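You operate a simulated robot arm through the tools that you are given. There is no shell and no other tool.

Carry out the task below with a simulated robot arm. There is one attempt and no reset: what you move stays moved.

TASK
Pack the 12 W and 5 W cartons in the wide box.
Fine: clamp the box first; fold both flaps shut.

It is judged by the outcome, as a careful person would: the job done as asked, and still so three seconds after it is handed in. It fails if anything else is knocked over, pushed out of place, dropped, spilled or broken. Flat cloth is picked up by pressing the open fingertips on it (5 to 10 N) and closing them slowly along it; thin cloth reads only 2 to 8 mm in the jaws.

THE ROBOT
A 7-joint arm with a two-finger parallel gripper, fixed in place. Base frame: the origin is on the floor under the middle of its stand, x ahead of it, y to its left, z up; the work surface is at about z = 0.13. Readings come in m, degrees, newtons and seconds.
It reaches about 1.479 m from its shoulder. Its first joint turns from -166.0 to 166.0 degrees. Payload 4.4 kg.
The TCP is the grasp point between the finger pads, 0.023 m short of the fingertips. In the tool frame z runs along the fingers and y along their closing line. The gripper opens to 0.094 m. The fingers are 0.038 m wide and 0.01 m thick; the gripper's body (0.054 by 0.096 m) begins 0.039 m behind the TCP.
Orientation is that of the tool frame in the base frame, as [roll, pitch, yaw] about the fixed x, y, z axes, in that order (R = Rz(yaw) Ry(pitch) Rx(roll)). With the fingers straight down and closing along the base's y, the tool's x points along the base's -x, its y along +y and its z along -z.

THE INTERFACE
- The arm moves only by the tool move_arm. Its argument "commands" is a list of rows, each an object of numbers (a shift or turn left out is 0, a gripper value left out holds the last): "dx", "dy", "dz": the shift along the tool's x, y, z in units of 20 mm (1.0 is 20 mm); "ax", "ay", "az": the turn, a rotation vector about the tool's x, y, z in units of 5 degrees (1.0 is 5 degrees). In form: [{"dx": .., "dy": .., "dz": .., "ax": .., "ay": .., "az": ..}, ...]. A call has 1 to 20 rows; each row shifts and turns the commanded pose from where the row before left it, along the tool's axes as they then stand. "hand" is the gripper command, from -1 (fully open) to 1 (shut), values between in proportion, set as the call begins (left out, the last holds). A call with a number of a shift or a turn outside -1 to 1 is refused whole. A row lasts 0.2 s, in which the tool goes at most 0.05 m and 8.6 degrees; a call with a longer step from one row to the next is refused whole, and so is a gripper value outside its range. Where a pose cannot be reached the arm comes as near as it can. A force on the tool above 60 N (or 10 N above the force at the start of the call, whichever is more), or a blocked arm, ends the call early, and 0.2 s more pass. Each finger travels about 0.072 m/s and halts on what it meets, pressing with about 38 N; the grip force reading is that of the motor and also rises with nothing between the fingers. The clock runs only during rows and for 0.2 s after the last one: add rows that do not move to give the fingers time. It gives the time, the measured TCP pose, the force on the tool (base axes), the opening and the grip force at its end, in the units of the frame above (readings bear some noise), with the torque about the TCP (base axes, N m) and any sound that the robot's microphone picked up.
- Cameras (640 x 400 px; columns grow to the right, rows downward): "scene" is fixed at [0.2218, 0.4991, 1.6056]; the picture's right is [-0.46, -0.89, 0.00], its down [-0.55, 0.28, -0.78] and it looks along [0.70, -0.36, -0.62] (base axes); focal length 336 px, centre (320, 200). "wrist" rides on the gripper at [0.086, 0.016, -0.075] in the tool frame; the picture's right is [-0.18, 0.98, 0.00], its down [-0.58, -0.11, -0.81] and it looks along [-0.79, -0.15, 0.59] (tool axes); focal length 243 px, centre (320, 200). There is no depth. A picture from a camera that has moved, and an enlarged one, comes with that camera's place and axes in the base frame and with its lens.
- get_image(camera): a new picture of that camera. The clock stands still meanwhile.
- inspect(camera, box): a new picture of the part [left, top, right, bottom] of that camera's present view, enlarged. The clock stands still meanwhile.
- sign_off(): hands the job in; it is judged then, once.

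Nothing tells you positions but the pictures and the camera data. Unless the task says otherwise, let go and move clear before handing in.

The tools are called after "Request:" by a JSON object that holds its "name" and its "arguments". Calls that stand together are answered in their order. move_arm: Moves the arm, as the interface text tells. Its arguments: {"type":"object","properties":{"commands":{"type":"array"},"hand":{"type":"number"}},"required":["commands"]} The other tools are called the same way: get_image (camera) takes a picture; inspect (camera, box) takes an enlarged picture of a part of a camera's view; sign_off () hands the job in.

At the start:

```text
t: 0.0
ee_pos: [0.709, -0.3677, 1.1702]
tool_rot: [180.0, 0.0, -179.9]
contact_force: [0.6, 0.0, -0.1]
torque: [0.0, 0.0, 0.0]
gripper_width: 0.094
grasp_force: 0.0
```

scene: 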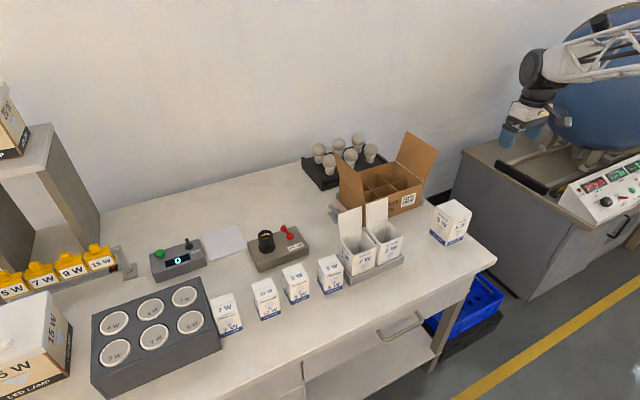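
wrist: 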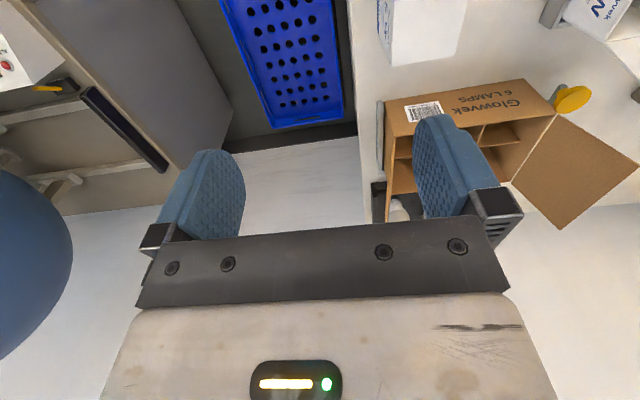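

The bench has a row of small white cartons, an open brown box with dividers (two flaps) at the far right of the bench, and other apparatus. I'll enlarge the views to identify labels, the wide box and the clamp.

Request:
{"name": "inspect", "arguments": {"camera": "scene", "box": [300, 120, 480, 280]}}

Request:
{"name": "inspect", "arguments": {"camera": "scene", "box": [190, 220, 360, 350]}}

Request:
{"name": "inspect", "arguments": {"camera": "scene", "box": [0, 220, 240, 400]}}

Request:
{"name": "inspect", "arguments": {"camera": "wrist", "box": [340, 0, 640, 240]}}

```text
2.50 times, centred on (390, 200) of scene
camera zoom: at [0.2218, 0.4991, 1.6056], right [-0.46, -0.89, 0.0], down [-0.55, 0.28, -0.78], along [0.7, -0.36, -0.62], focal length 840 px, centre (145, 200)
```

zoom: 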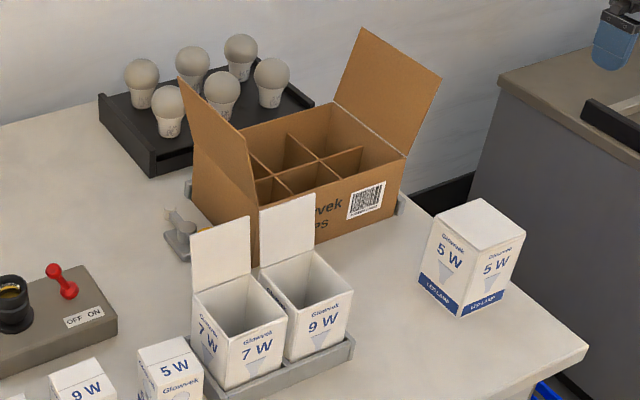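

```text
3.08 times, centred on (275, 285) of scene
camera zoom: at [0.2218, 0.4991, 1.6056], right [-0.46, -0.89, 0.0], down [-0.55, 0.28, -0.78], along [0.7, -0.36, -0.62], focal length 1034 px, centre (458, -62)
```

zoom: 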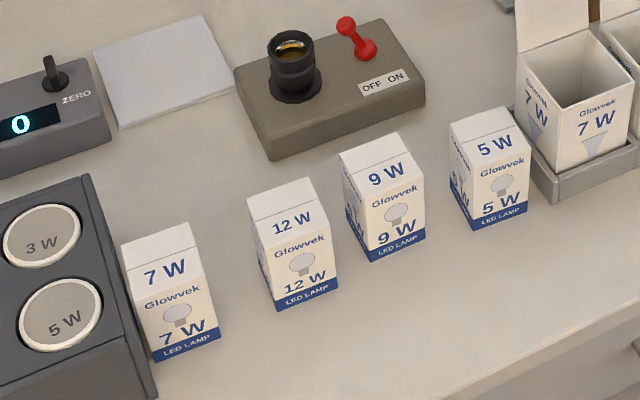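

```text
2.22 times, centred on (120, 310) of scene
camera zoom: at [0.2218, 0.4991, 1.6056], right [-0.46, -0.89, 0.0], down [-0.55, 0.28, -0.78], along [0.7, -0.36, -0.62], focal length 747 px, centre (764, -44)
```

zoom: 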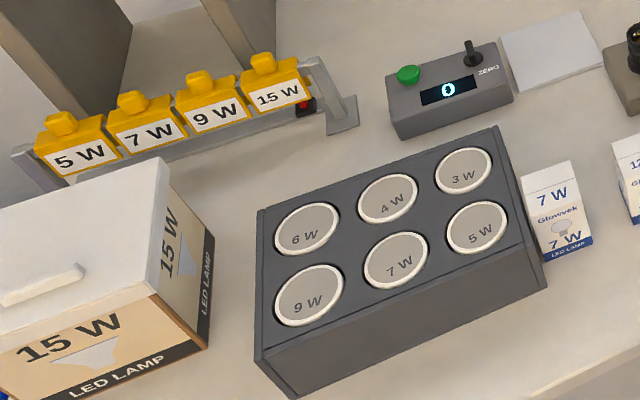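

```text
1.67 times, centred on (490, 120) of wrist
camera zoom: at [0.6215, -0.3513, 1.2462], right [0.18, 0.98, 0.0], down [0.58, -0.11, 0.81], along [0.79, -0.15, -0.59], focal length 404 px, centre (37, 333)
```

zoom: 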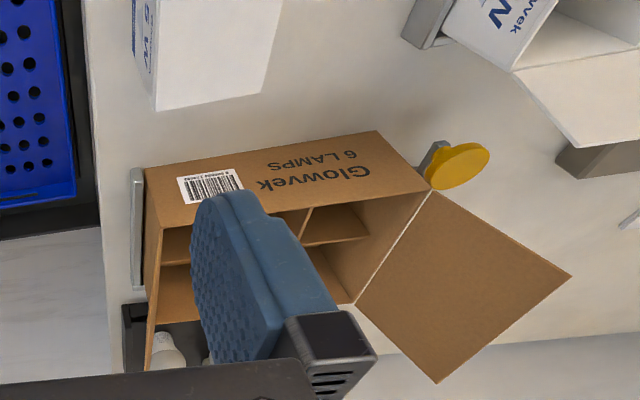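

The brown "6 LAMPS" box with two open flaps sits in a grey bracket at about [1.0, -0.2], with a yellow-tipped lever beside it (likely the clamp). I'll move the wrist camera left for a second look and triangulate things.

Request:
{"name": "move_arm", "arguments": {"commands": [{"dx": 0.4, "dy": 1, "dz": -0.3}, {"dx": 0.4, "dy": 1, "dz": -0.3}, {"dx": 0.4, "dy": 1, "dz": -0.3}, {"dx": 0.4, "dy": 1, "dz": -0.3}, {"dx": 0.4, "dy": 1, "dz": -0.3}, {"dx": 0.4, "dy": 1, "dz": -0.3}, {"dx": 0.4, "dy": 1, "dz": -0.3}, {"dx": 0.4, "dy": 1, "dz": -0.3}, {"dx": 0.4, "dy": 1, "dz": -0.3}, {"dx": 0.4, "dy": 1, "dz": -0.3}], "hand": -1}}

Request:
{"name": "get_image", "arguments": {"camera": "wrist"}}

```text
t: 2.2
ee_pos: [0.6275, -0.1672, 1.2306]
tool_rot: [-179.9, 0.0, -179.9]
contact_force: [-0.3, 0.7, 0.1]
torque: [0.0, 0.0, 0.02]
gripper_width: 0.0939
grasp_force: 0.0
```

```text
taken
camera wrist: at [0.541, -0.151, 1.306], right [0.18, 0.98, 0.0], down [0.58, -0.11, 0.81], along [0.79, -0.15, -0.59], focal length 243 px, centre (320, 200)
```

wrist: 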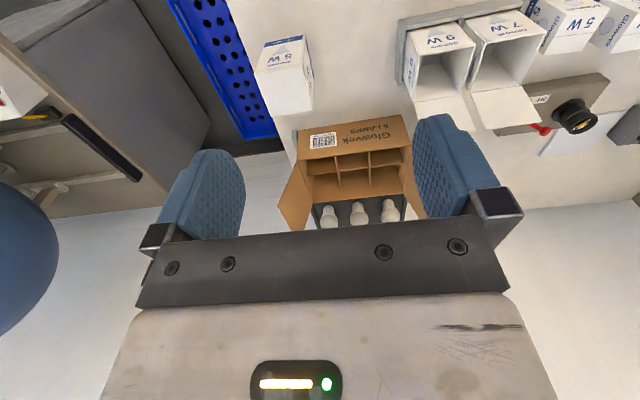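

The box is a 6-cell brown carton with a flap at each end. I'll tilt the tool so the wrist camera looks more steeply down at it.

Request:
{"name": "move_arm", "arguments": {"commands": [{"dx": -1, "ay": 1}, {"dx": -1, "ay": 1}, {"dx": -1, "ay": 1}, {"dx": -1, "ay": 1}, {"dx": -1, "ay": 1}, {"dx": -1, "ay": 1}]}}

Request:
{"name": "get_image", "arguments": {"camera": "wrist"}}

```text
t: 3.6
ee_pos: [0.7446, -0.1693, 1.2061]
tool_rot: [-180.0, -30.0, -180.0]
contact_force: [-0.5, 0.0, 0.3]
torque: [-0.02, -0.03, 0.0]
gripper_width: 0.0939
grasp_force: 0.1
```

```text
taken
camera wrist: at [0.7064, -0.1512, 1.3147], right [0.16, 0.98, -0.09], down [0.91, -0.11, 0.41], along [0.39, -0.15, -0.91], focal length 243 px, centre (320, 200)
```

wrist: 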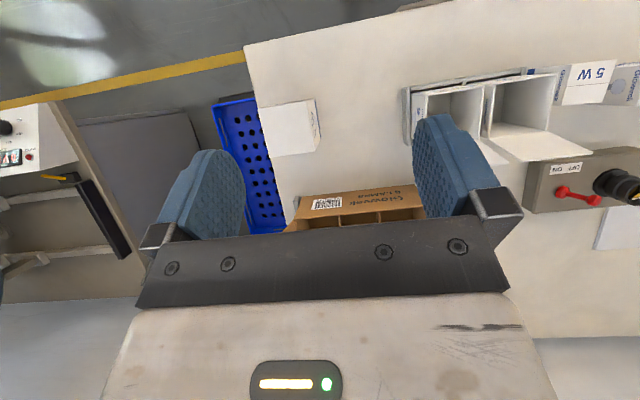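

I'll go forward so that the box falls into the clear part of the wrist view.

Request:
{"name": "move_arm", "arguments": {"commands": [{"dx": -0.866, "dz": -0.5}, {"dx": -0.866, "dz": -0.5}, {"dx": -0.866, "dz": -0.5}, {"dx": -0.866, "dz": -0.5}, {"dx": -0.866, "dz": -0.5}, {"dx": -0.866, "dz": -0.5}, {"dx": -0.866, "dz": -0.5}, {"dx": -0.866, "dz": -0.5}, {"dx": -0.866, "dz": -0.5}, {"dx": -0.866, "dz": -0.5}]}}

Request:
{"name": "get_image", "arguments": {"camera": "wrist"}}

Request:
{"name": "inspect", "arguments": {"camera": "wrist", "box": [220, 0, 440, 140]}}

```text
t: 5.8
ee_pos: [0.9442, -0.168, 1.2059]
tool_rot: [-180.0, -30.0, 179.9]
contact_force: [-0.9, -0.1, 1.5]
torque: [0.03, 0.0, 0.02]
gripper_width: 0.094
grasp_force: 0.1
```

```text
taken
camera wrist: at [0.906, -0.151, 1.3139], right [0.16, 0.98, -0.09], down [0.91, -0.11, 0.41], along [0.39, -0.15, -0.91], focal length 243 px, centre (320, 200)
```

wrist: 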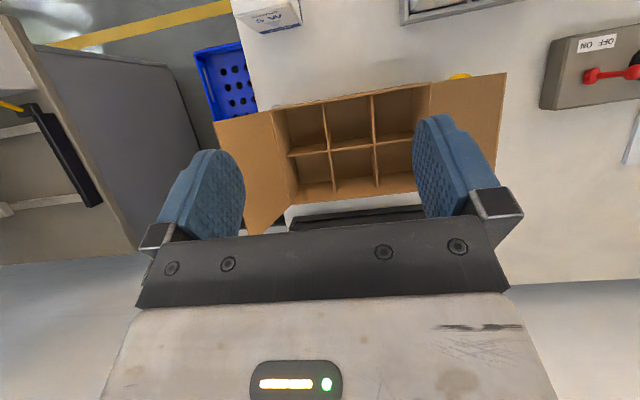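

```text
2.86 times, centred on (330, 70) of wrist
camera zoom: at [0.906, -0.151, 1.3139], right [0.16, 0.98, -0.09], down [0.91, -0.11, 0.41], along [0.39, -0.15, -0.91], focal length 693 px, centre (291, 571)
```

zoom: 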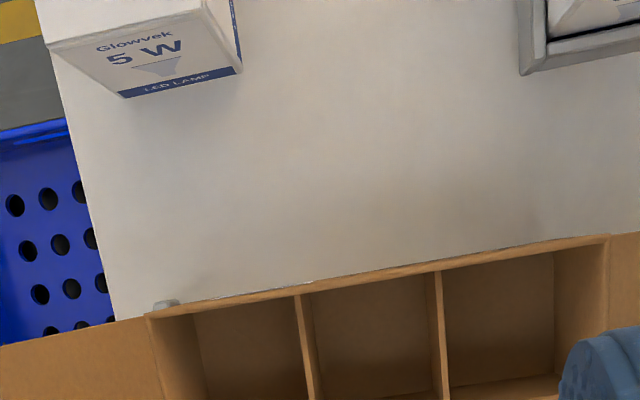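

The table comes out at about z = 0.80 (not 0.13) by triangulating, and the box rim at about z = 0.93, x 0.914–1.066, y -0.263…-0.035. Now a closer look at the cartons and the clamp.

Request:
{"name": "inspect", "arguments": {"camera": "scene", "box": [240, 260, 290, 330]}}

Request:
{"name": "inspect", "arguments": {"camera": "scene", "box": [305, 240, 355, 300]}}

Request:
{"name": "inspect", "arguments": {"camera": "scene", "box": [315, 120, 445, 220]}}

Request:
{"name": "inspect", "arguments": {"camera": "scene", "box": [420, 185, 480, 255]}}

```text
5.71 times, centred on (265, 295) of scene
camera zoom: at [0.2218, 0.4991, 1.6056], right [-0.46, -0.89, 0.0], down [-0.55, 0.28, -0.78], along [0.7, -0.36, -0.62], focal length 1920 px, centre (634, -343)
```

zoom: 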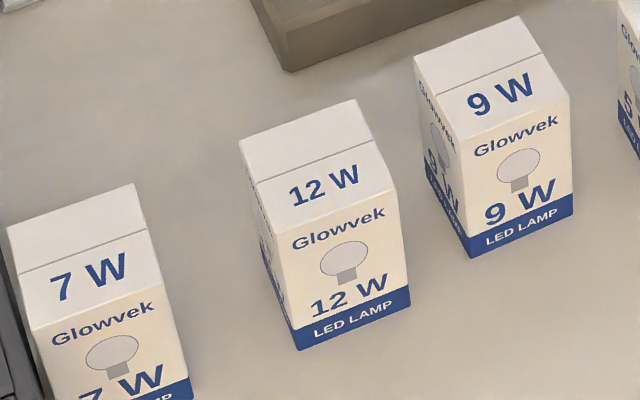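

```text
6.67 times, centred on (330, 270) of scene
camera zoom: at [0.2218, 0.4991, 1.6056], right [-0.46, -0.89, 0.0], down [-0.55, 0.28, -0.78], along [0.7, -0.36, -0.62], focal length 2240 px, centre (253, -267)
```

zoom: 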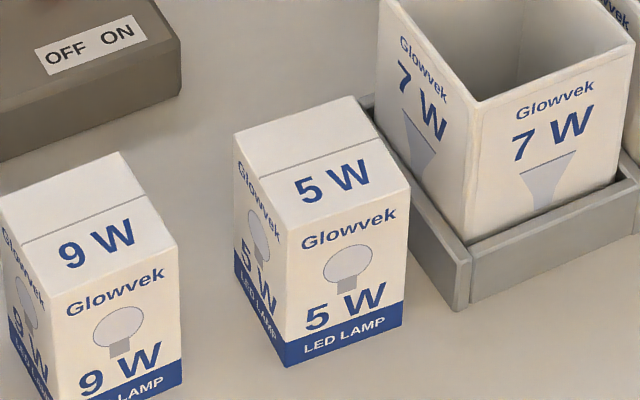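

```text
4.00 times, centred on (380, 170) of scene
camera zoom: at [0.2218, 0.4991, 1.6056], right [-0.46, -0.89, 0.0], down [-0.55, 0.28, -0.78], along [0.7, -0.36, -0.62], focal length 1344 px, centre (80, 320)
```

zoom: 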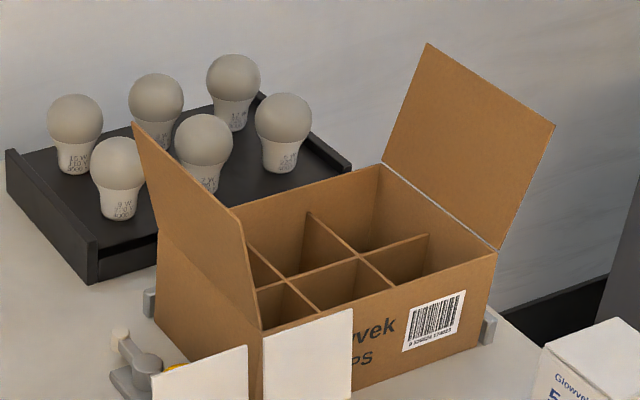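

```text
5.71 times, centred on (450, 220) of scene
camera zoom: at [0.2218, 0.4991, 1.6056], right [-0.46, -0.89, 0.0], down [-0.55, 0.28, -0.78], along [0.7, -0.36, -0.62], focal length 1920 px, centre (-423, 86)
```

zoom: 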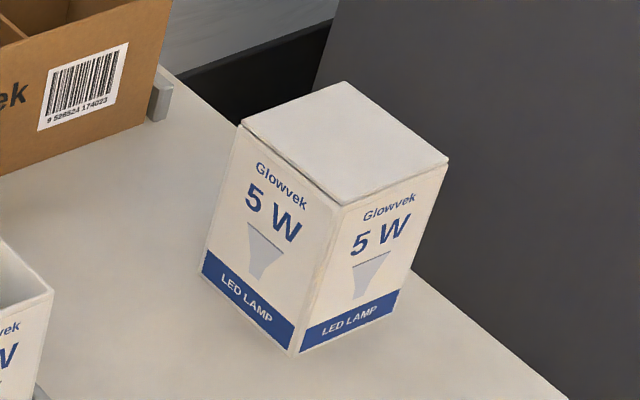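

The row cartons are about 55 × 55 × 87 mm bulb cartons, while the big 5 W at the right edge is a reflector-lamp carton (~80 mm wide) that wouldn't fit the ~73 mm cells, so the row's 5 W seems meant. I now look at the clamp on the box's left side from closer.

Request:
{"name": "move_arm", "arguments": {"commands": [{"dy": 1}, {"dy": 1}, {"dy": 1}, {"dy": 1}, {"dy": 1}, {"dy": 1}, {"dy": 1}, {"dy": 1}, {"dy": 1}, {"dy": 1}, {"dy": 1}, {"dy": 1}, {"dx": -0.5, "dz": 0.866}, {"dx": -0.5, "dz": 0.866}, {"dx": -0.5, "dz": 0.866}, {"dx": -0.5, "dz": 0.866}]}}

Request:
{"name": "get_image", "arguments": {"camera": "wrist"}}

```text
t: 9.2
ee_pos: [0.9438, 0.0728, 1.1255]
tool_rot: [180.0, -29.8, -180.0]
contact_force: [-0.3, -0.2, 0.6]
torque: [0.02, -0.01, 0.01]
gripper_width: 0.0938
grasp_force: 0.0
```

```text
taken
camera wrist: at [0.9059, 0.0887, 1.2344], right [0.16, 0.98, -0.09], down [0.91, -0.11, 0.41], along [0.39, -0.15, -0.91], focal length 243 px, centre (320, 200)
```

wrist: 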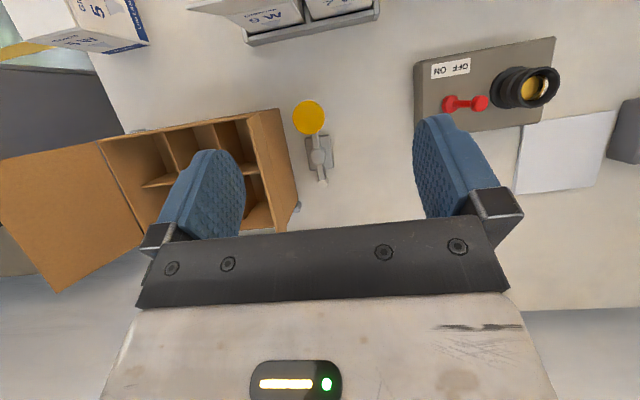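

Request:
{"name": "inspect", "arguments": {"camera": "wrist", "box": [240, 80, 370, 230]}}

Request:
{"name": "inspect", "arguments": {"camera": "wrist", "box": [90, 90, 310, 240]}}

Request:
{"name": "get_image", "arguments": {"camera": "scene"}}

```text
2.67 times, centred on (305, 155) of wrist
camera zoom: at [0.9059, 0.0887, 1.2344], right [0.16, 0.98, -0.09], down [0.91, -0.11, 0.41], along [0.39, -0.15, -0.91], focal length 647 px, centre (360, 320)
```

zoom: 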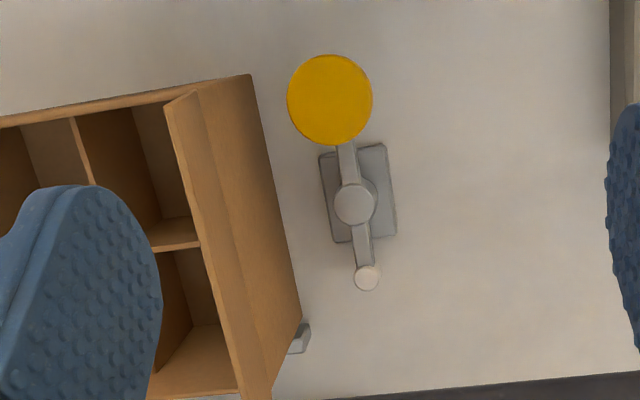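

```text
2.67 times, centred on (200, 165) of wrist
camera zoom: at [0.9059, 0.0887, 1.2344], right [0.16, 0.98, -0.09], down [0.91, -0.11, 0.41], along [0.39, -0.15, -0.91], focal length 647 px, centre (640, 293)
```

zoom: 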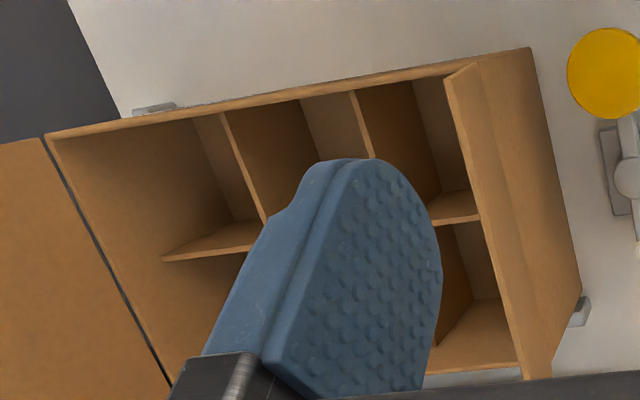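

```text
taken
```

scene: 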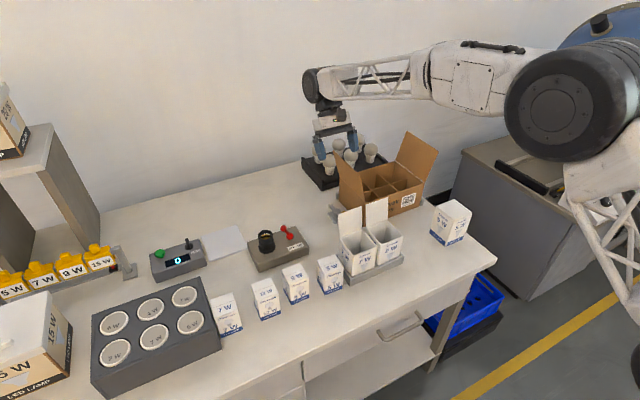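

The clamp is a swing lever: pivot at about [0.996, 0.034], yellow knob at about [0.931, 0.033, 0.863], and a pad tip on the far side. Swinging the knob toward +y should bring the pad round against the box's left wall. I'll level the hand and turn it so the fingers close along x.

Request:
{"name": "move_arm", "arguments": {"commands": [{"ay": -1, "dz": -0.5}, {"ay": -1, "dz": -0.5}, {"ay": -1, "dz": -0.5}, {"ay": -1, "dz": -0.5}, {"ay": -1, "dz": -0.5}, {"ay": -1, "dz": -0.5}]}}

Request:
{"name": "move_arm", "arguments": {"commands": [{"az": 1}, {"az": 1}, {"az": 1}, {"az": 1}, {"az": 1}, {"az": 1}, {"az": 1}, {"az": 1}, {"az": 1}, {"az": 1}, {"az": 1}, {"az": 1}, {"az": 1}, {"az": 1}, {"az": 1}, {"az": 1}, {"az": 1}, {"az": 1}]}}

Request:
{"name": "get_image", "arguments": {"camera": "wrist"}}

```text
t: 10.6
ee_pos: [0.9624, 0.0728, 1.1809]
tool_rot: [180.0, 0.0, -179.9]
contact_force: [0.2, 0.0, -0.5]
torque: [0.0, -0.02, 0.01]
gripper_width: 0.0939
grasp_force: 0.1
```

```text
t: 14.4
ee_pos: [0.9618, 0.0716, 1.1824]
tool_rot: [180.0, -0.1, 89.9]
contact_force: [-1.1, 0.1, 0.2]
torque: [-0.01, 0.0, 0.0]
gripper_width: 0.094
grasp_force: 0.1
```

```text
taken
camera wrist: at [0.978, 0.1587, 1.2572], right [0.98, -0.19, 0.0], down [-0.11, -0.58, 0.81], along [-0.15, -0.79, -0.59], focal length 243 px, centre (320, 200)
```

wrist: 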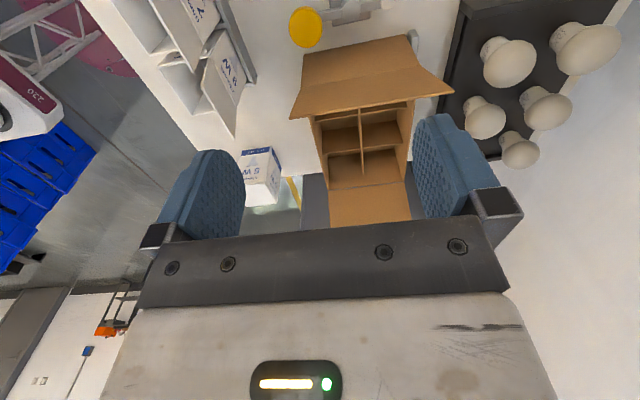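

Next I back off to +y and go lower, for a side view of the clamp.

Request:
{"name": "move_arm", "arguments": {"commands": [{"dx": 1, "dz": 0.4}, {"dx": 1, "dz": 0.4}, {"dx": 1, "dz": 0.4}, {"dx": 1, "dz": 0.4}, {"dx": 1, "dz": 0.4}, {"dx": 1, "dz": 0.4}, {"dx": 1, "dz": 0.4}]}}

Request:
{"name": "get_image", "arguments": {"camera": "wrist"}}

Request:
{"name": "inspect", "arguments": {"camera": "wrist", "box": [240, 20, 430, 200]}}

```text
t: 16.0
ee_pos: [0.9617, 0.2125, 1.1253]
tool_rot: [-180.0, -0.1, 90.0]
contact_force: [-1.0, -0.2, 0.1]
torque: [-0.05, 0.01, 0.01]
gripper_width: 0.094
grasp_force: 0.1
```

```text
taken
camera wrist: at [0.9777, 0.2991, 1.2016], right [0.98, -0.18, 0.0], down [-0.11, -0.58, 0.81], along [-0.15, -0.79, -0.59], focal length 243 px, centre (320, 200)
```

wrist: 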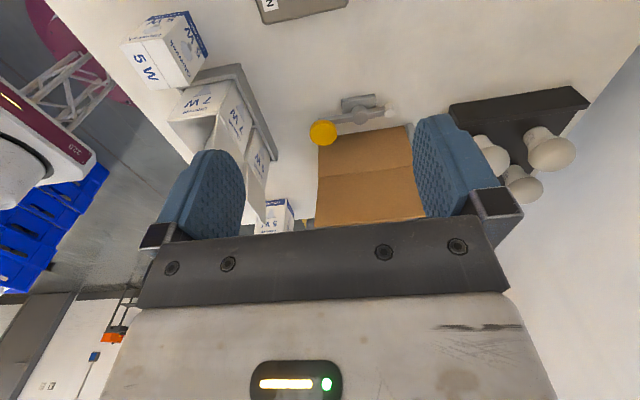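

```text
2.22 times, centred on (335, 110) of wrist
camera zoom: at [0.9777, 0.2991, 1.2016], right [0.98, -0.18, 0.0], down [-0.11, -0.58, 0.81], along [-0.15, -0.79, -0.59], focal length 539 px, centre (287, 400)
```

zoom: 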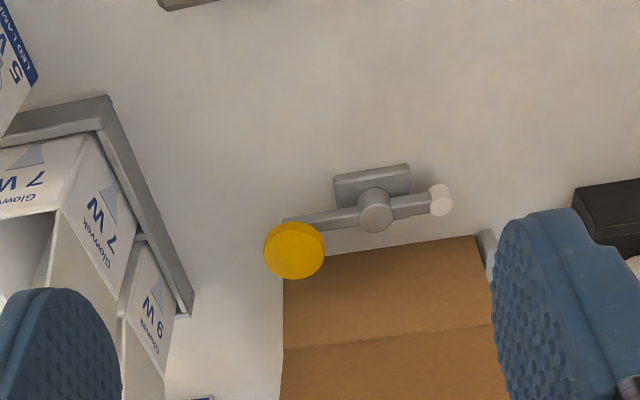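

The lever bar sits at z≈0.83 with the knob on top, and its swing about the vertical post will bring the white pad against the box's left wall. I'll turn the hand to straddle the knob diagonally, leaning away from the flap.

Request:
{"name": "move_arm", "arguments": {"commands": [{"az": -1}, {"az": -1}, {"az": -1}, {"az": -1}, {"az": -1}, {"az": -1}, {"az": -1}, {"az": -1}, {"az": -1}, {"ay": -1}, {"ay": -1}, {"ay": -1}, {"ay": -1}, {}], "hand": -0.32}}

Request:
{"name": "get_image", "arguments": {"camera": "wrist"}}

```text
t: 19.0
ee_pos: [0.9624, 0.2121, 1.1268]
tool_rot: [-180.0, 19.9, 135.0]
contact_force: [0.0, -0.3, 0.8]
torque: [0.0, 0.02, -0.01]
gripper_width: 0.0622
grasp_force: 0.0
```

```text
taken
camera wrist: at [0.8976, 0.2994, 1.1673], right [0.82, 0.57, 0.06], down [0.11, -0.27, 0.96], along [0.56, -0.77, -0.28], focal length 243 px, centre (320, 200)
```

wrist: 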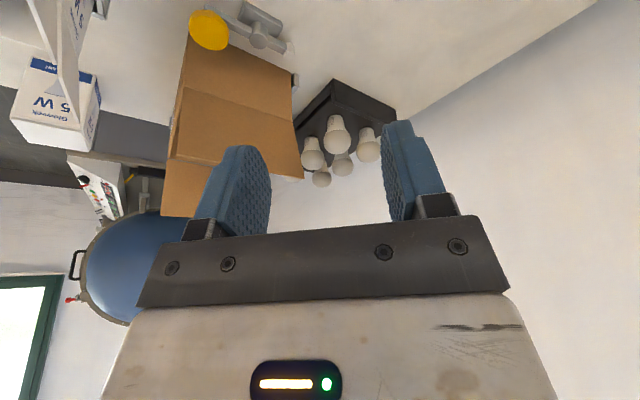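

Request:
{"name": "move_arm", "arguments": {"commands": [{"dx": -0.203, "dy": -0.71, "dz": 0.963}, {"dx": -0.203, "dy": -0.71, "dz": 0.963}, {"dx": -0.203, "dy": -0.71, "dz": 0.963}, {"dx": -0.203, "dy": -0.71, "dz": 0.963}, {"dx": -0.203, "dy": -0.71, "dz": 0.963}, {"dx": -0.203, "dy": -0.71, "dz": 0.963}, {"dx": -0.203, "dy": -0.71, "dz": 0.963}, {"dx": -0.203, "dy": -0.71, "dz": 0.963}, {"dx": -0.203, "dy": -0.71, "dz": 0.963}, {"dx": -0.203, "dy": -0.71, "dz": 0.963}]}}

Request:
{"name": "get_image", "arguments": {"camera": "wrist"}}

Request:
{"name": "inspect", "arguments": {"camera": "scene", "box": [280, 80, 460, 240]}}

```text
t: 21.2
ee_pos: [0.9346, 0.0378, 0.9578]
tool_rot: [180.0, 20.0, 135.0]
contact_force: [0.1, 0.0, 0.3]
torque: [0.01, -0.02, -0.01]
gripper_width: 0.0621
grasp_force: 0.1
```

```text
taken
camera wrist: at [0.8703, 0.1247, 0.9991], right [0.82, 0.57, 0.06], down [0.11, -0.27, 0.96], along [0.56, -0.77, -0.28], focal length 243 px, centre (320, 200)
```

wrist: 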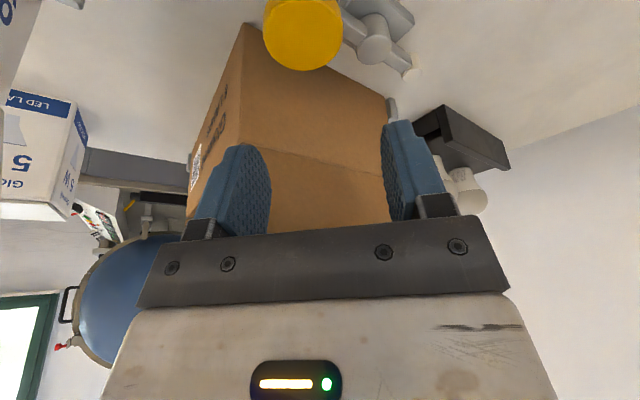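

```text
2.50 times, centred on (370, 160) of scene
camera zoom: at [0.2218, 0.4991, 1.6056], right [-0.46, -0.89, 0.0], down [-0.55, 0.28, -0.78], along [0.7, -0.36, -0.62], focal length 840 px, centre (195, 300)
```

zoom: 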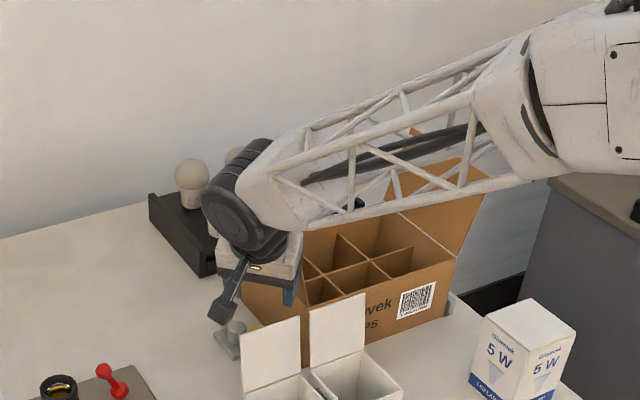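

The hand is poised above the knob, whose centre I now put at about [0.934, 0.031]. I'll shift 5 mm and descend to just above the knob, then check.

Request:
{"name": "move_arm", "arguments": {"commands": [{"dx": 0.3, "dy": -0.08, "dz": 0.82}, {"dx": 0.3, "dy": -0.08, "dz": 0.82}, {"dx": 0.3, "dy": -0.08, "dz": 0.82}, {"dx": 0.3, "dz": 0.82}]}}

Request:
{"name": "get_image", "arguments": {"camera": "wrist"}}

Request:
{"name": "inspect", "arguments": {"camera": "scene", "box": [300, 130, 420, 230]}}

```text
t: 22.2
ee_pos: [0.9322, 0.0345, 0.8871]
tool_rot: [179.9, 20.0, 135.0]
contact_force: [-0.2, -0.6, 0.2]
torque: [0.01, -0.02, 0.02]
gripper_width: 0.0619
grasp_force: 0.1
```

```text
taken
camera wrist: at [0.8676, 0.1217, 0.9295], right [0.82, 0.57, 0.06], down [0.11, -0.27, 0.96], along [0.56, -0.77, -0.28], focal length 243 px, centre (320, 200)
```

wrist: 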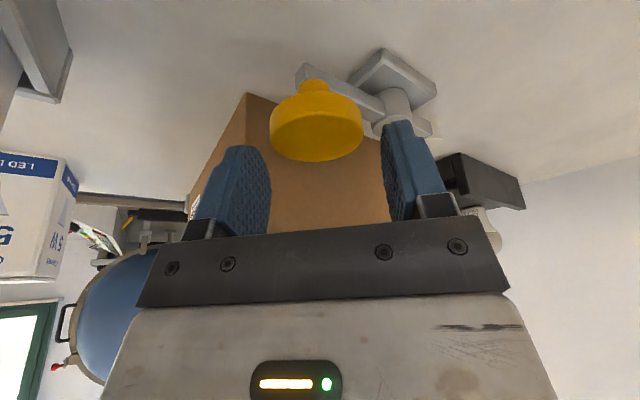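

```text
4.00 times, centred on (360, 180) of scene
camera zoom: at [0.2218, 0.4991, 1.6056], right [-0.46, -0.89, 0.0], down [-0.55, 0.28, -0.78], along [0.7, -0.36, -0.62], focal length 1344 px, centre (160, 280)
```

zoom: 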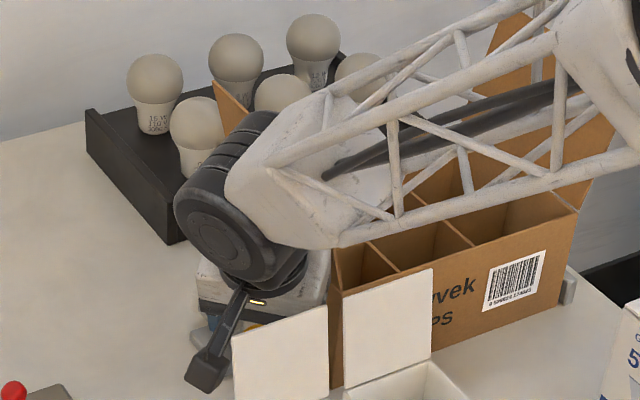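

Request:
{"name": "move_arm", "arguments": {"commands": [{"dx": 0.14, "dy": -0.04, "dz": 0.75}, {"dx": 0.14, "dy": -0.04, "dz": 0.75}]}}

Request:
{"name": "get_image", "arguments": {"camera": "wrist"}}

```text
t: 22.8
ee_pos: [0.9353, 0.03, 0.8583]
tool_rot: [180.0, 19.9, 135.0]
contact_force: [-0.5, 0.1, -0.2]
torque: [-0.02, 0.0, -0.01]
gripper_width: 0.062
grasp_force: 0.1
```

```text
taken
camera wrist: at [0.8701, 0.1174, 0.8998], right [0.82, 0.57, 0.06], down [0.11, -0.27, 0.96], along [0.56, -0.77, -0.28], focal length 243 px, centre (320, 200)
```

wrist: 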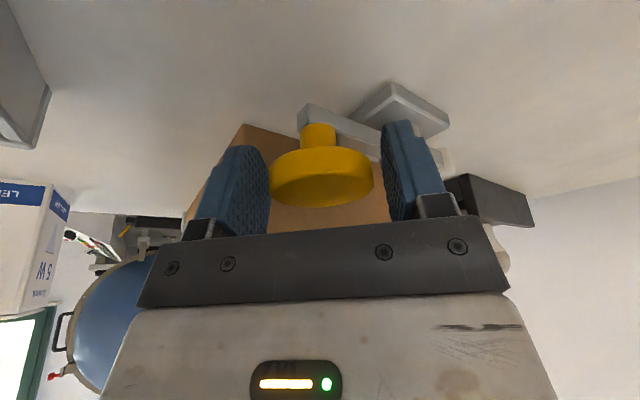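

The knob sits between the fingers. I close to a loose cage and begin swinging it along its arc toward +y.

Request:
{"name": "move_arm", "arguments": {"commands": [{}, {"dx": 0.357, "dy": 0.405, "dz": -0.13}, {"dx": 0.282, "dy": 0.47, "dz": -0.103}, {"dx": 0.207, "dy": 0.515, "dz": -0.075}, {"dx": 0.113, "dy": 0.545, "dz": -0.041}], "hand": -0.1}}

Request:
{"name": "get_image", "arguments": {"camera": "wrist"}}

```text
t: 24.0
ee_pos: [0.9491, 0.0728, 0.8594]
tool_rot: [179.9, 20.0, 135.1]
contact_force: [0.0, -0.3, 0.6]
torque: [0.03, 0.01, 0.0]
gripper_width: 0.052
grasp_force: 0.2
```

```text
taken
camera wrist: at [0.8834, 0.1591, 0.8998], right [0.82, 0.57, 0.06], down [0.11, -0.27, 0.96], along [0.56, -0.77, -0.28], focal length 243 px, centre (320, 200)
```

wrist: 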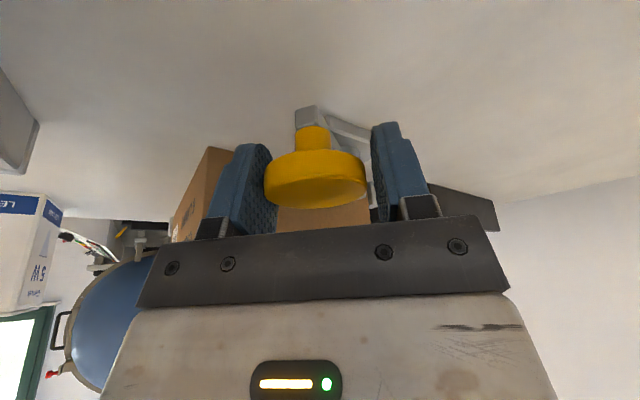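

The lever is swinging freely with the hand. I continue the arc to about 90°.

Request:
{"name": "move_arm", "arguments": {"commands": [{"dx": 0.024, "dy": 0.555, "dz": -0.009}, {"dx": -0.061, "dy": 0.555, "dz": 0.022}, {"dx": -0.16, "dy": 0.53, "dz": 0.058}, {"dx": -0.24, "dy": 0.495, "dz": 0.087}]}}

Request:
{"name": "get_image", "arguments": {"camera": "wrist"}}

Request:
{"name": "inspect", "arguments": {"camera": "scene", "box": [280, 120, 420, 240]}}

```text
t: 25.0
ee_pos: [0.9845, 0.0952, 0.8577]
tool_rot: [-180.0, 20.0, 135.0]
contact_force: [0.7, -0.1, -0.1]
torque: [-0.02, -0.02, 0.0]
gripper_width: 0.052
grasp_force: 0.0
```

```text
taken
camera wrist: at [0.9196, 0.1827, 0.8999], right [0.82, 0.57, 0.06], down [0.11, -0.27, 0.96], along [0.56, -0.77, -0.28], focal length 243 px, centre (320, 200)
```

wrist: 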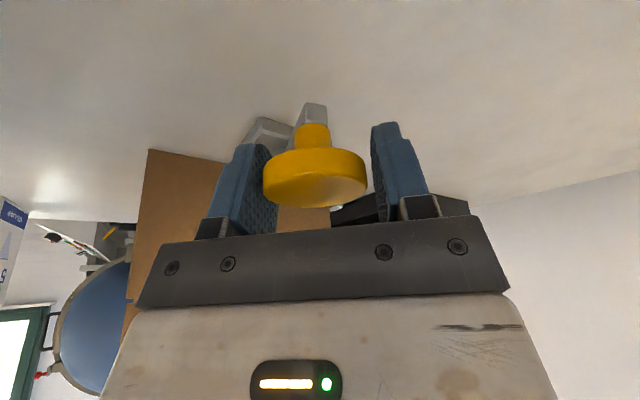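

```text
3.33 times, centred on (350, 180) of scene
camera zoom: at [0.2218, 0.4991, 1.6056], right [-0.46, -0.89, 0.0], down [-0.55, 0.28, -0.78], along [0.7, -0.36, -0.62], focal length 1120 px, centre (220, 267)
```

zoom: 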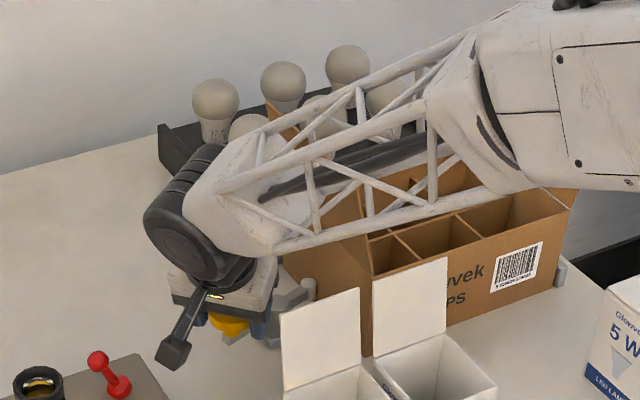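

No resistance yet, so I continue the last degrees slowly and watch for contact force.

Request:
{"name": "move_arm", "arguments": {"commands": [{"dx": -0.16, "dy": 0.23, "dz": 0.058}, {"dx": -0.16, "dy": 0.23, "dz": 0.058}]}}

Request:
{"name": "move_arm", "arguments": {"commands": [{"dx": -0.09, "dy": 0.1, "dz": 0.033}, {"dx": -0.09, "dy": 0.1, "dz": 0.033}, {}]}}

Request:
{"name": "get_image", "arguments": {"camera": "wrist"}}

```text
t: 25.6
ee_pos: [0.9944, 0.0967, 0.8589]
tool_rot: [180.0, 19.9, 135.0]
contact_force: [0.5, 1.1, -0.5]
torque: [0.0, 0.0, 0.01]
gripper_width: 0.0521
grasp_force: 0.3
```

```text
t: 26.4
ee_pos: [1.0013, 0.0962, 0.8593]
tool_rot: [179.9, 19.9, 135.1]
contact_force: [-0.5, -0.8, 0.2]
torque: [-0.01, 0.01, -0.02]
gripper_width: 0.0518
grasp_force: 0.0
```

```text
taken
camera wrist: at [0.9366, 0.1841, 0.8999], right [0.82, 0.57, 0.06], down [0.11, -0.27, 0.96], along [0.56, -0.77, -0.28], focal length 243 px, centre (320, 200)
```

wrist: 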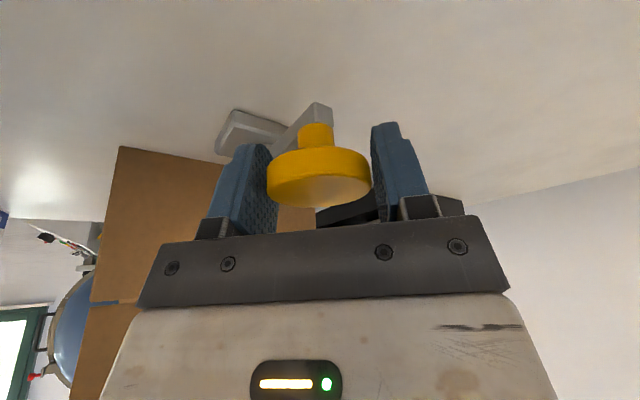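

Request:
{"name": "inspect", "arguments": {"camera": "wrist", "box": [190, 80, 400, 220]}}

Request:
{"name": "inspect", "arguments": {"camera": "scene", "box": [310, 170, 390, 230]}}

```text
2.86 times, centred on (295, 150) of wrist
camera zoom: at [0.9366, 0.1841, 0.8999], right [0.82, 0.57, 0.06], down [0.11, -0.27, 0.96], along [0.56, -0.77, -0.28], focal length 693 px, centre (391, 343)
```

zoom: 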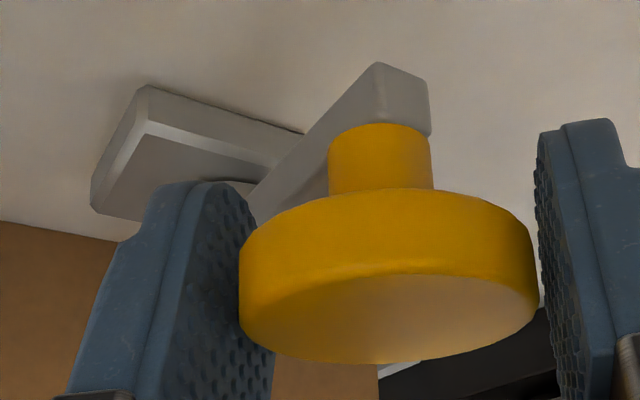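

```text
6.67 times, centred on (350, 200) of scene
camera zoom: at [0.2218, 0.4991, 1.6056], right [-0.46, -0.89, 0.0], down [-0.55, 0.28, -0.78], along [0.7, -0.36, -0.62], focal length 2240 px, centre (120, 200)
```

zoom: 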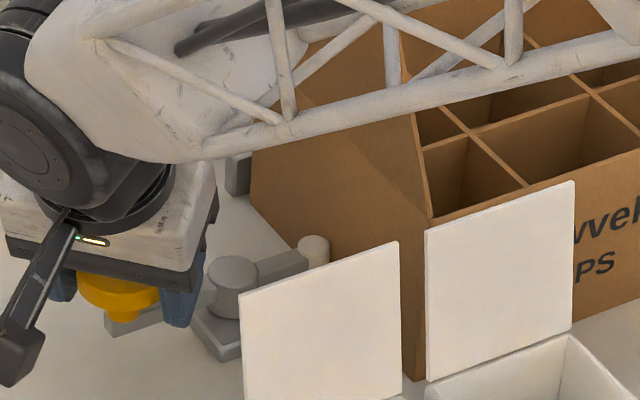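

The pad is very near the wall; I keep easing the knob along (+x) until I feel it bear.

Request:
{"name": "move_arm", "arguments": {"commands": [{"dx": -0.1, "dy": 0.106, "dz": 0.036}, {"dx": -0.1, "dy": 0.106, "dz": 0.036}]}}

Request:
{"name": "move_arm", "arguments": {"commands": [{"dx": -0.12, "dy": 0.09, "dz": 0.043}, {"dx": -0.12, "dy": 0.09, "dz": 0.043}]}}

Request:
{"name": "inspect", "arguments": {"camera": "scene", "box": [310, 170, 390, 230]}}

```text
t: 27.0
ee_pos: [1.0061, 0.0972, 0.8588]
tool_rot: [180.0, 20.0, 134.9]
contact_force: [-7.0, -2.9, -0.5]
torque: [-0.02, 0.02, -0.03]
gripper_width: 0.055
grasp_force: 3.8
```

```text
t: 27.6
ee_pos: [1.0123, 0.0956, 0.858]
tool_rot: [-179.9, 19.9, 135.0]
contact_force: [-20.3, -10.4, 0.1]
torque: [0.04, 0.14, 0.01]
gripper_width: 0.0616
grasp_force: 10.8
```

```text
6.67 times, centred on (350, 200) of scene
camera zoom: at [0.2218, 0.4991, 1.6056], right [-0.46, -0.89, 0.0], down [-0.55, 0.28, -0.78], along [0.7, -0.36, -0.62], focal length 2240 px, centre (120, 200)
```

zoom: 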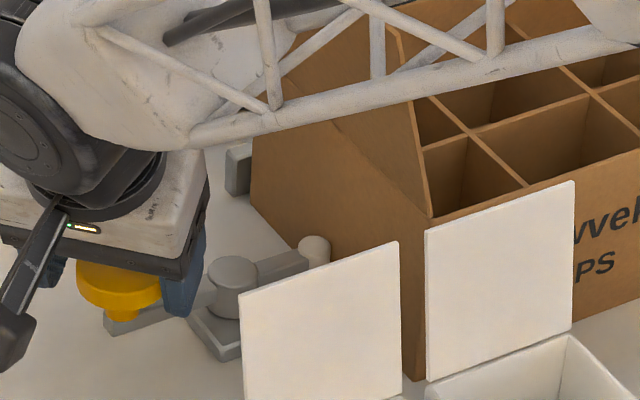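

The lever has come to its stop with about 20 N of resistance and the box hasn't moved. I back off, open, and rise clear to check it stays clamped.

Request:
{"name": "move_arm", "arguments": {"commands": [{"dx": 0.1, "dy": -0.1, "dz": -0.036}, {"dx": 0.1, "dy": -0.1, "dz": -0.036}, {}], "hand": -0.32}}

Request:
{"name": "move_arm", "arguments": {"commands": [{"dx": -0.285, "dz": -0.783}, {"dx": -0.285, "dz": -0.783}, {"dx": -0.285, "dz": -0.783}, {"dx": -0.285, "dz": -0.783}, {"dx": -0.285, "dz": -0.783}, {"dx": -0.285, "dz": -0.783}, {"dx": 0.6, "dz": -0.6}, {"dx": 0.6, "dz": -0.6}, {"dx": 0.6, "dz": -0.6}, {"dx": 0.6, "dz": -0.6}]}}

Request:
{"name": "get_image", "arguments": {"camera": "wrist"}}

Request:
{"name": "inspect", "arguments": {"camera": "scene", "box": [300, 110, 460, 230]}}

```text
t: 28.4
ee_pos: [1.0075, 0.0962, 0.8596]
tool_rot: [180.0, 19.9, 135.1]
contact_force: [0.0, -0.1, 0.2]
torque: [-0.03, 0.01, 0.01]
gripper_width: 0.0621
grasp_force: 0.1
```

```text
t: 30.6
ee_pos: [0.9635, 0.1393, 0.9861]
tool_rot: [-179.9, 19.9, 134.9]
contact_force: [-0.3, 0.8, -0.6]
torque: [0.0, -0.01, -0.01]
gripper_width: 0.0621
grasp_force: 0.0
```

```text
taken
camera wrist: at [0.8992, 0.227, 1.0282], right [0.82, 0.57, 0.06], down [0.11, -0.27, 0.96], along [0.56, -0.77, -0.28], focal length 243 px, centre (320, 200)
```

wrist: 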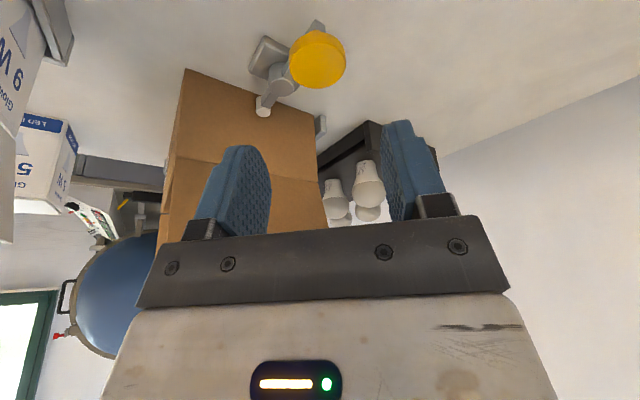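

```text
3.33 times, centred on (380, 170) of scene
camera zoom: at [0.2218, 0.4991, 1.6056], right [-0.46, -0.89, 0.0], down [-0.55, 0.28, -0.78], along [0.7, -0.36, -0.62], focal length 1120 px, centre (120, 300)
```

zoom: 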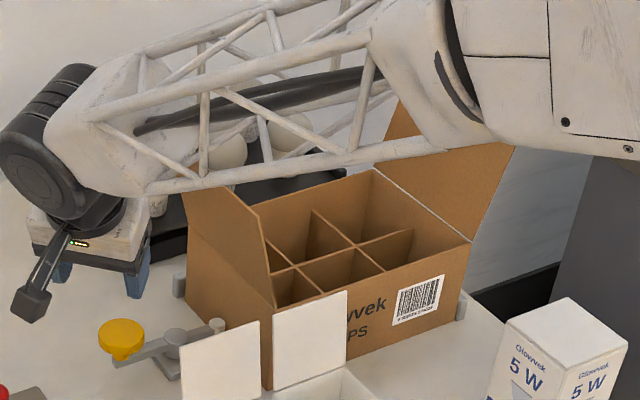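

Request:
{"name": "inspect", "arguments": {"camera": "wrist", "box": [160, 10, 360, 150]}}

Request:
{"name": "inspect", "arguments": {"camera": "scene", "box": [315, 150, 435, 230]}}

```text
2.86 times, centred on (260, 80) of wrist
camera zoom: at [0.8992, 0.227, 1.0282], right [0.82, 0.57, 0.06], down [0.11, -0.27, 0.96], along [0.56, -0.77, -0.28], focal length 693 px, centre (491, 543)
```

zoom: 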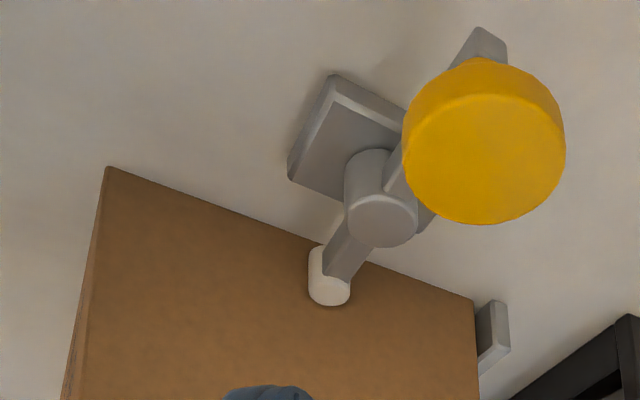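

```text
5.00 times, centred on (375, 190) of scene
camera zoom: at [0.2218, 0.4991, 1.6056], right [-0.46, -0.89, 0.0], down [-0.55, 0.28, -0.78], along [0.7, -0.36, -0.62], focal length 1680 px, centre (45, 250)
```

zoom: 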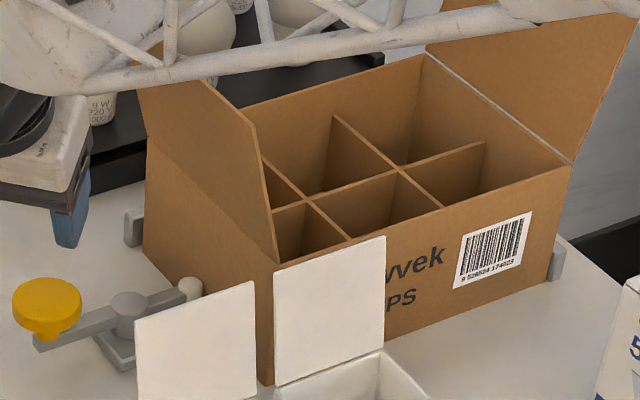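

The white pad now bears on the box's left wall: clamped. The box is about x 0.913–1.085, y -0.269…-0.029, rim z≈0.905, table z≈0.80. Next I rise, level the hand with fingers closing along x, and move over to the row's 5 W carton.

Request:
{"name": "move_arm", "arguments": {"commands": [{"dz": -0.9, "ay": 1}, {"dz": -0.9, "ay": 1}, {"dz": -0.9, "ay": 1}, {"dz": -0.9, "ay": 1}, {"dz": -0.9, "az": 1}, {"dz": -0.9, "az": 1}, {"dz": -0.9, "az": 1}, {"dz": -0.9, "az": 1}, {"az": 1}, {"az": 1}, {"az": 1}, {"az": 1}, {"az": 1}], "hand": -1}}

Request:
{"name": "get_image", "arguments": {"camera": "wrist"}}

```text
t: 33.4
ee_pos: [0.9532, 0.1506, 1.13]
tool_rot: [-179.9, 0.0, 89.9]
contact_force: [-0.7, 0.4, 0.1]
torque: [-0.04, 0.01, 0.0]
gripper_width: 0.0941
grasp_force: 0.0
```

```text
taken
camera wrist: at [0.9687, 0.2376, 1.2046], right [0.98, -0.19, 0.0], down [-0.11, -0.58, 0.81], along [-0.15, -0.79, -0.59], focal length 243 px, centre (320, 200)
```

wrist: 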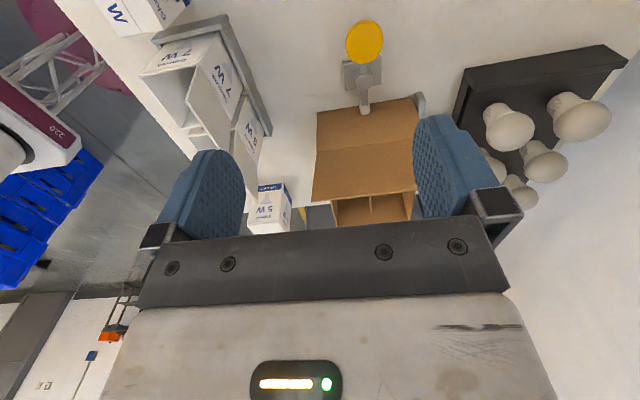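

Request:
{"name": "move_arm", "arguments": {"commands": [{"dx": 0.96, "dy": -0.735, "dz": 0.19}, {"dx": 0.96, "dy": -0.735, "dz": 0.19}, {"dx": 0.96, "dy": -0.735, "dz": 0.19}, {"dx": 0.96, "dy": -0.735, "dz": 0.19}, {"dx": 0.96, "dy": -0.735, "dz": 0.19}, {"dx": 0.96, "dy": -0.735, "dz": 0.19}, {"dx": 0.96, "dy": -0.735, "dz": 0.19}, {"dx": 0.96, "dy": -0.735, "dz": 0.19}, {"dx": 0.96, "dy": -0.735, "dz": 0.19}, {"dx": 0.96, "dy": -0.735, "dz": 0.19}, {"dx": 0.96, "dy": -0.735, "dz": 0.19}, {"dx": 0.96, "dy": -0.735, "dz": 0.19}, {"dx": 0.96, "dy": -0.735, "dz": 0.19}]}}

Request:
{"name": "get_image", "arguments": {"camera": "wrist"}}

Request:
{"name": "get_image", "arguments": {"camera": "scene"}}

```text
t: 36.2
ee_pos: [0.7623, 0.4014, 1.0803]
tool_rot: [179.9, 0.0, 90.0]
contact_force: [-0.2, 0.9, 0.3]
torque: [0.0, -0.04, -0.01]
gripper_width: 0.0942
grasp_force: 0.0
```

```text
taken
camera wrist: at [0.777, 0.4872, 1.1554], right [0.98, -0.18, 0.0], down [-0.11, -0.58, 0.81], along [-0.15, -0.79, -0.59], focal length 243 px, centre (320, 200)
```

wrist: 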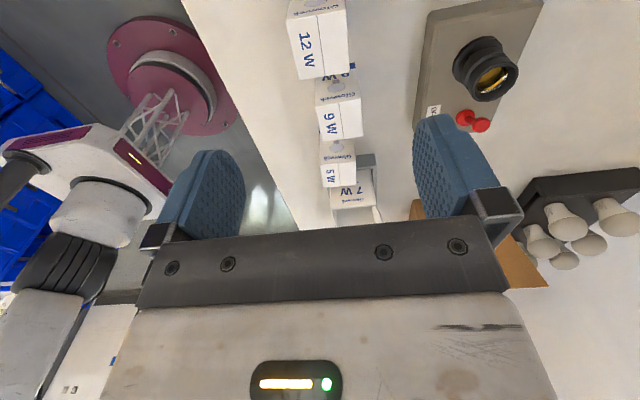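

```text
taken
```

scene: 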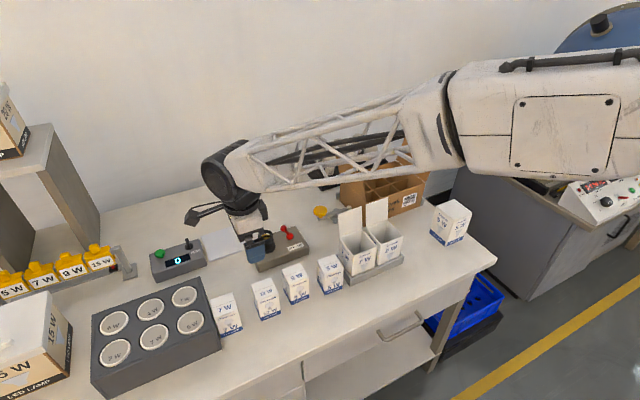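

Request:
{"name": "inspect", "arguments": {"camera": "wrist", "box": [260, 0, 420, 110]}}

Request:
{"name": "inspect", "arguments": {"camera": "wrist", "box": [280, 110, 420, 220]}}

```text
3.64 times, centred on (340, 55) of wrist
camera zoom: at [0.777, 0.4872, 1.1554], right [0.98, -0.18, 0.0], down [-0.11, -0.58, 0.81], along [-0.15, -0.79, -0.59], focal length 882 px, centre (247, 727)
```

zoom: 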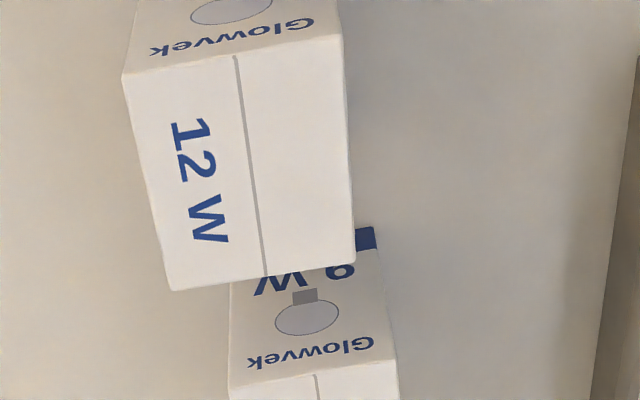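

```text
3.64 times, centred on (350, 165) of wrist
camera zoom: at [0.777, 0.4872, 1.1554], right [0.98, -0.18, 0.0], down [-0.11, -0.58, 0.81], along [-0.15, -0.79, -0.59], focal length 882 px, centre (211, 327)
```

zoom: 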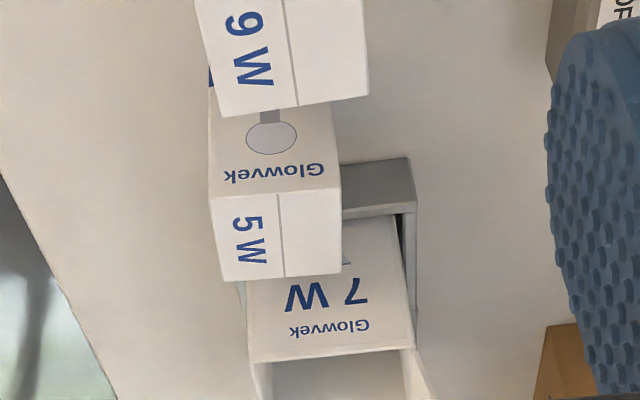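

The 12 W carton's centre is about [0.757, 0.381] and the row's 5 W about [0.752, 0.188], tops near z = 0.887. I move above the 5 W first.

Request:
{"name": "move_arm", "arguments": {"commands": [{"dx": -0.97, "dy": -0.047, "dz": 0.35}, {"dx": -0.97, "dy": -0.047, "dz": 0.35}, {"dx": -0.97, "dy": -0.047, "dz": 0.35}, {"dx": -0.97, "dy": -0.047, "dz": 0.35}, {"dx": -0.97, "dy": -0.047, "dz": 0.35}, {"dx": -0.97, "dy": -0.047, "dz": 0.35}, {"dx": -0.97, "dy": -0.047, "dz": 0.35}, {"dx": -0.97, "dy": -0.047, "dz": 0.35}, {"dx": -0.97, "dy": -0.047, "dz": 0.35}, {"dx": -0.97, "dy": -0.047, "dz": 0.35}, {"dx": -0.97, "dy": -0.047, "dz": 0.35}]}}

Request:
{"name": "get_image", "arguments": {"camera": "wrist"}}

Request:
{"name": "inspect", "arguments": {"camera": "wrist", "box": [240, 0, 400, 160]}}

```text
t: 38.6
ee_pos: [0.7527, 0.1868, 1.0026]
tool_rot: [-180.0, 0.0, 89.9]
contact_force: [0.2, -0.3, 0.0]
torque: [-0.02, 0.02, 0.01]
gripper_width: 0.0941
grasp_force: 0.0
```

```text
taken
camera wrist: at [0.7679, 0.2733, 1.0783], right [0.98, -0.18, 0.0], down [-0.11, -0.58, 0.81], along [-0.15, -0.79, -0.59], focal length 243 px, centre (320, 200)
```

wrist: 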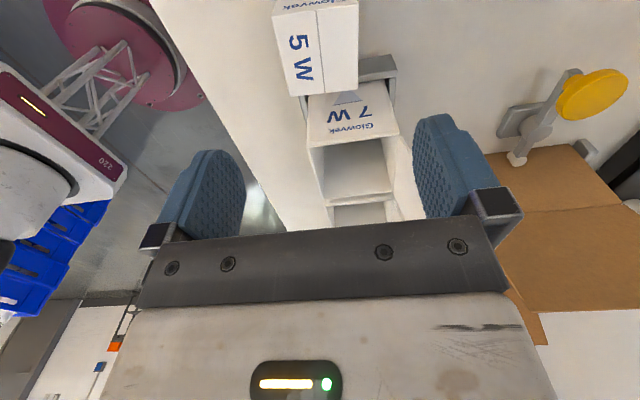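

```text
2.50 times, centred on (320, 80) of wrist
camera zoom: at [0.7679, 0.2733, 1.0783], right [0.98, -0.18, 0.0], down [-0.11, -0.58, 0.81], along [-0.15, -0.79, -0.59], focal length 606 px, centre (320, 500)
```

zoom: 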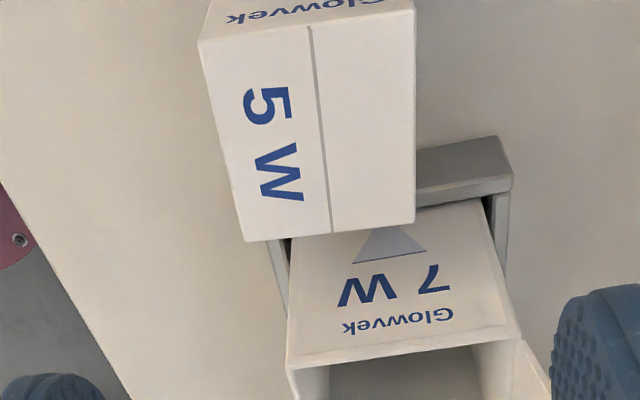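

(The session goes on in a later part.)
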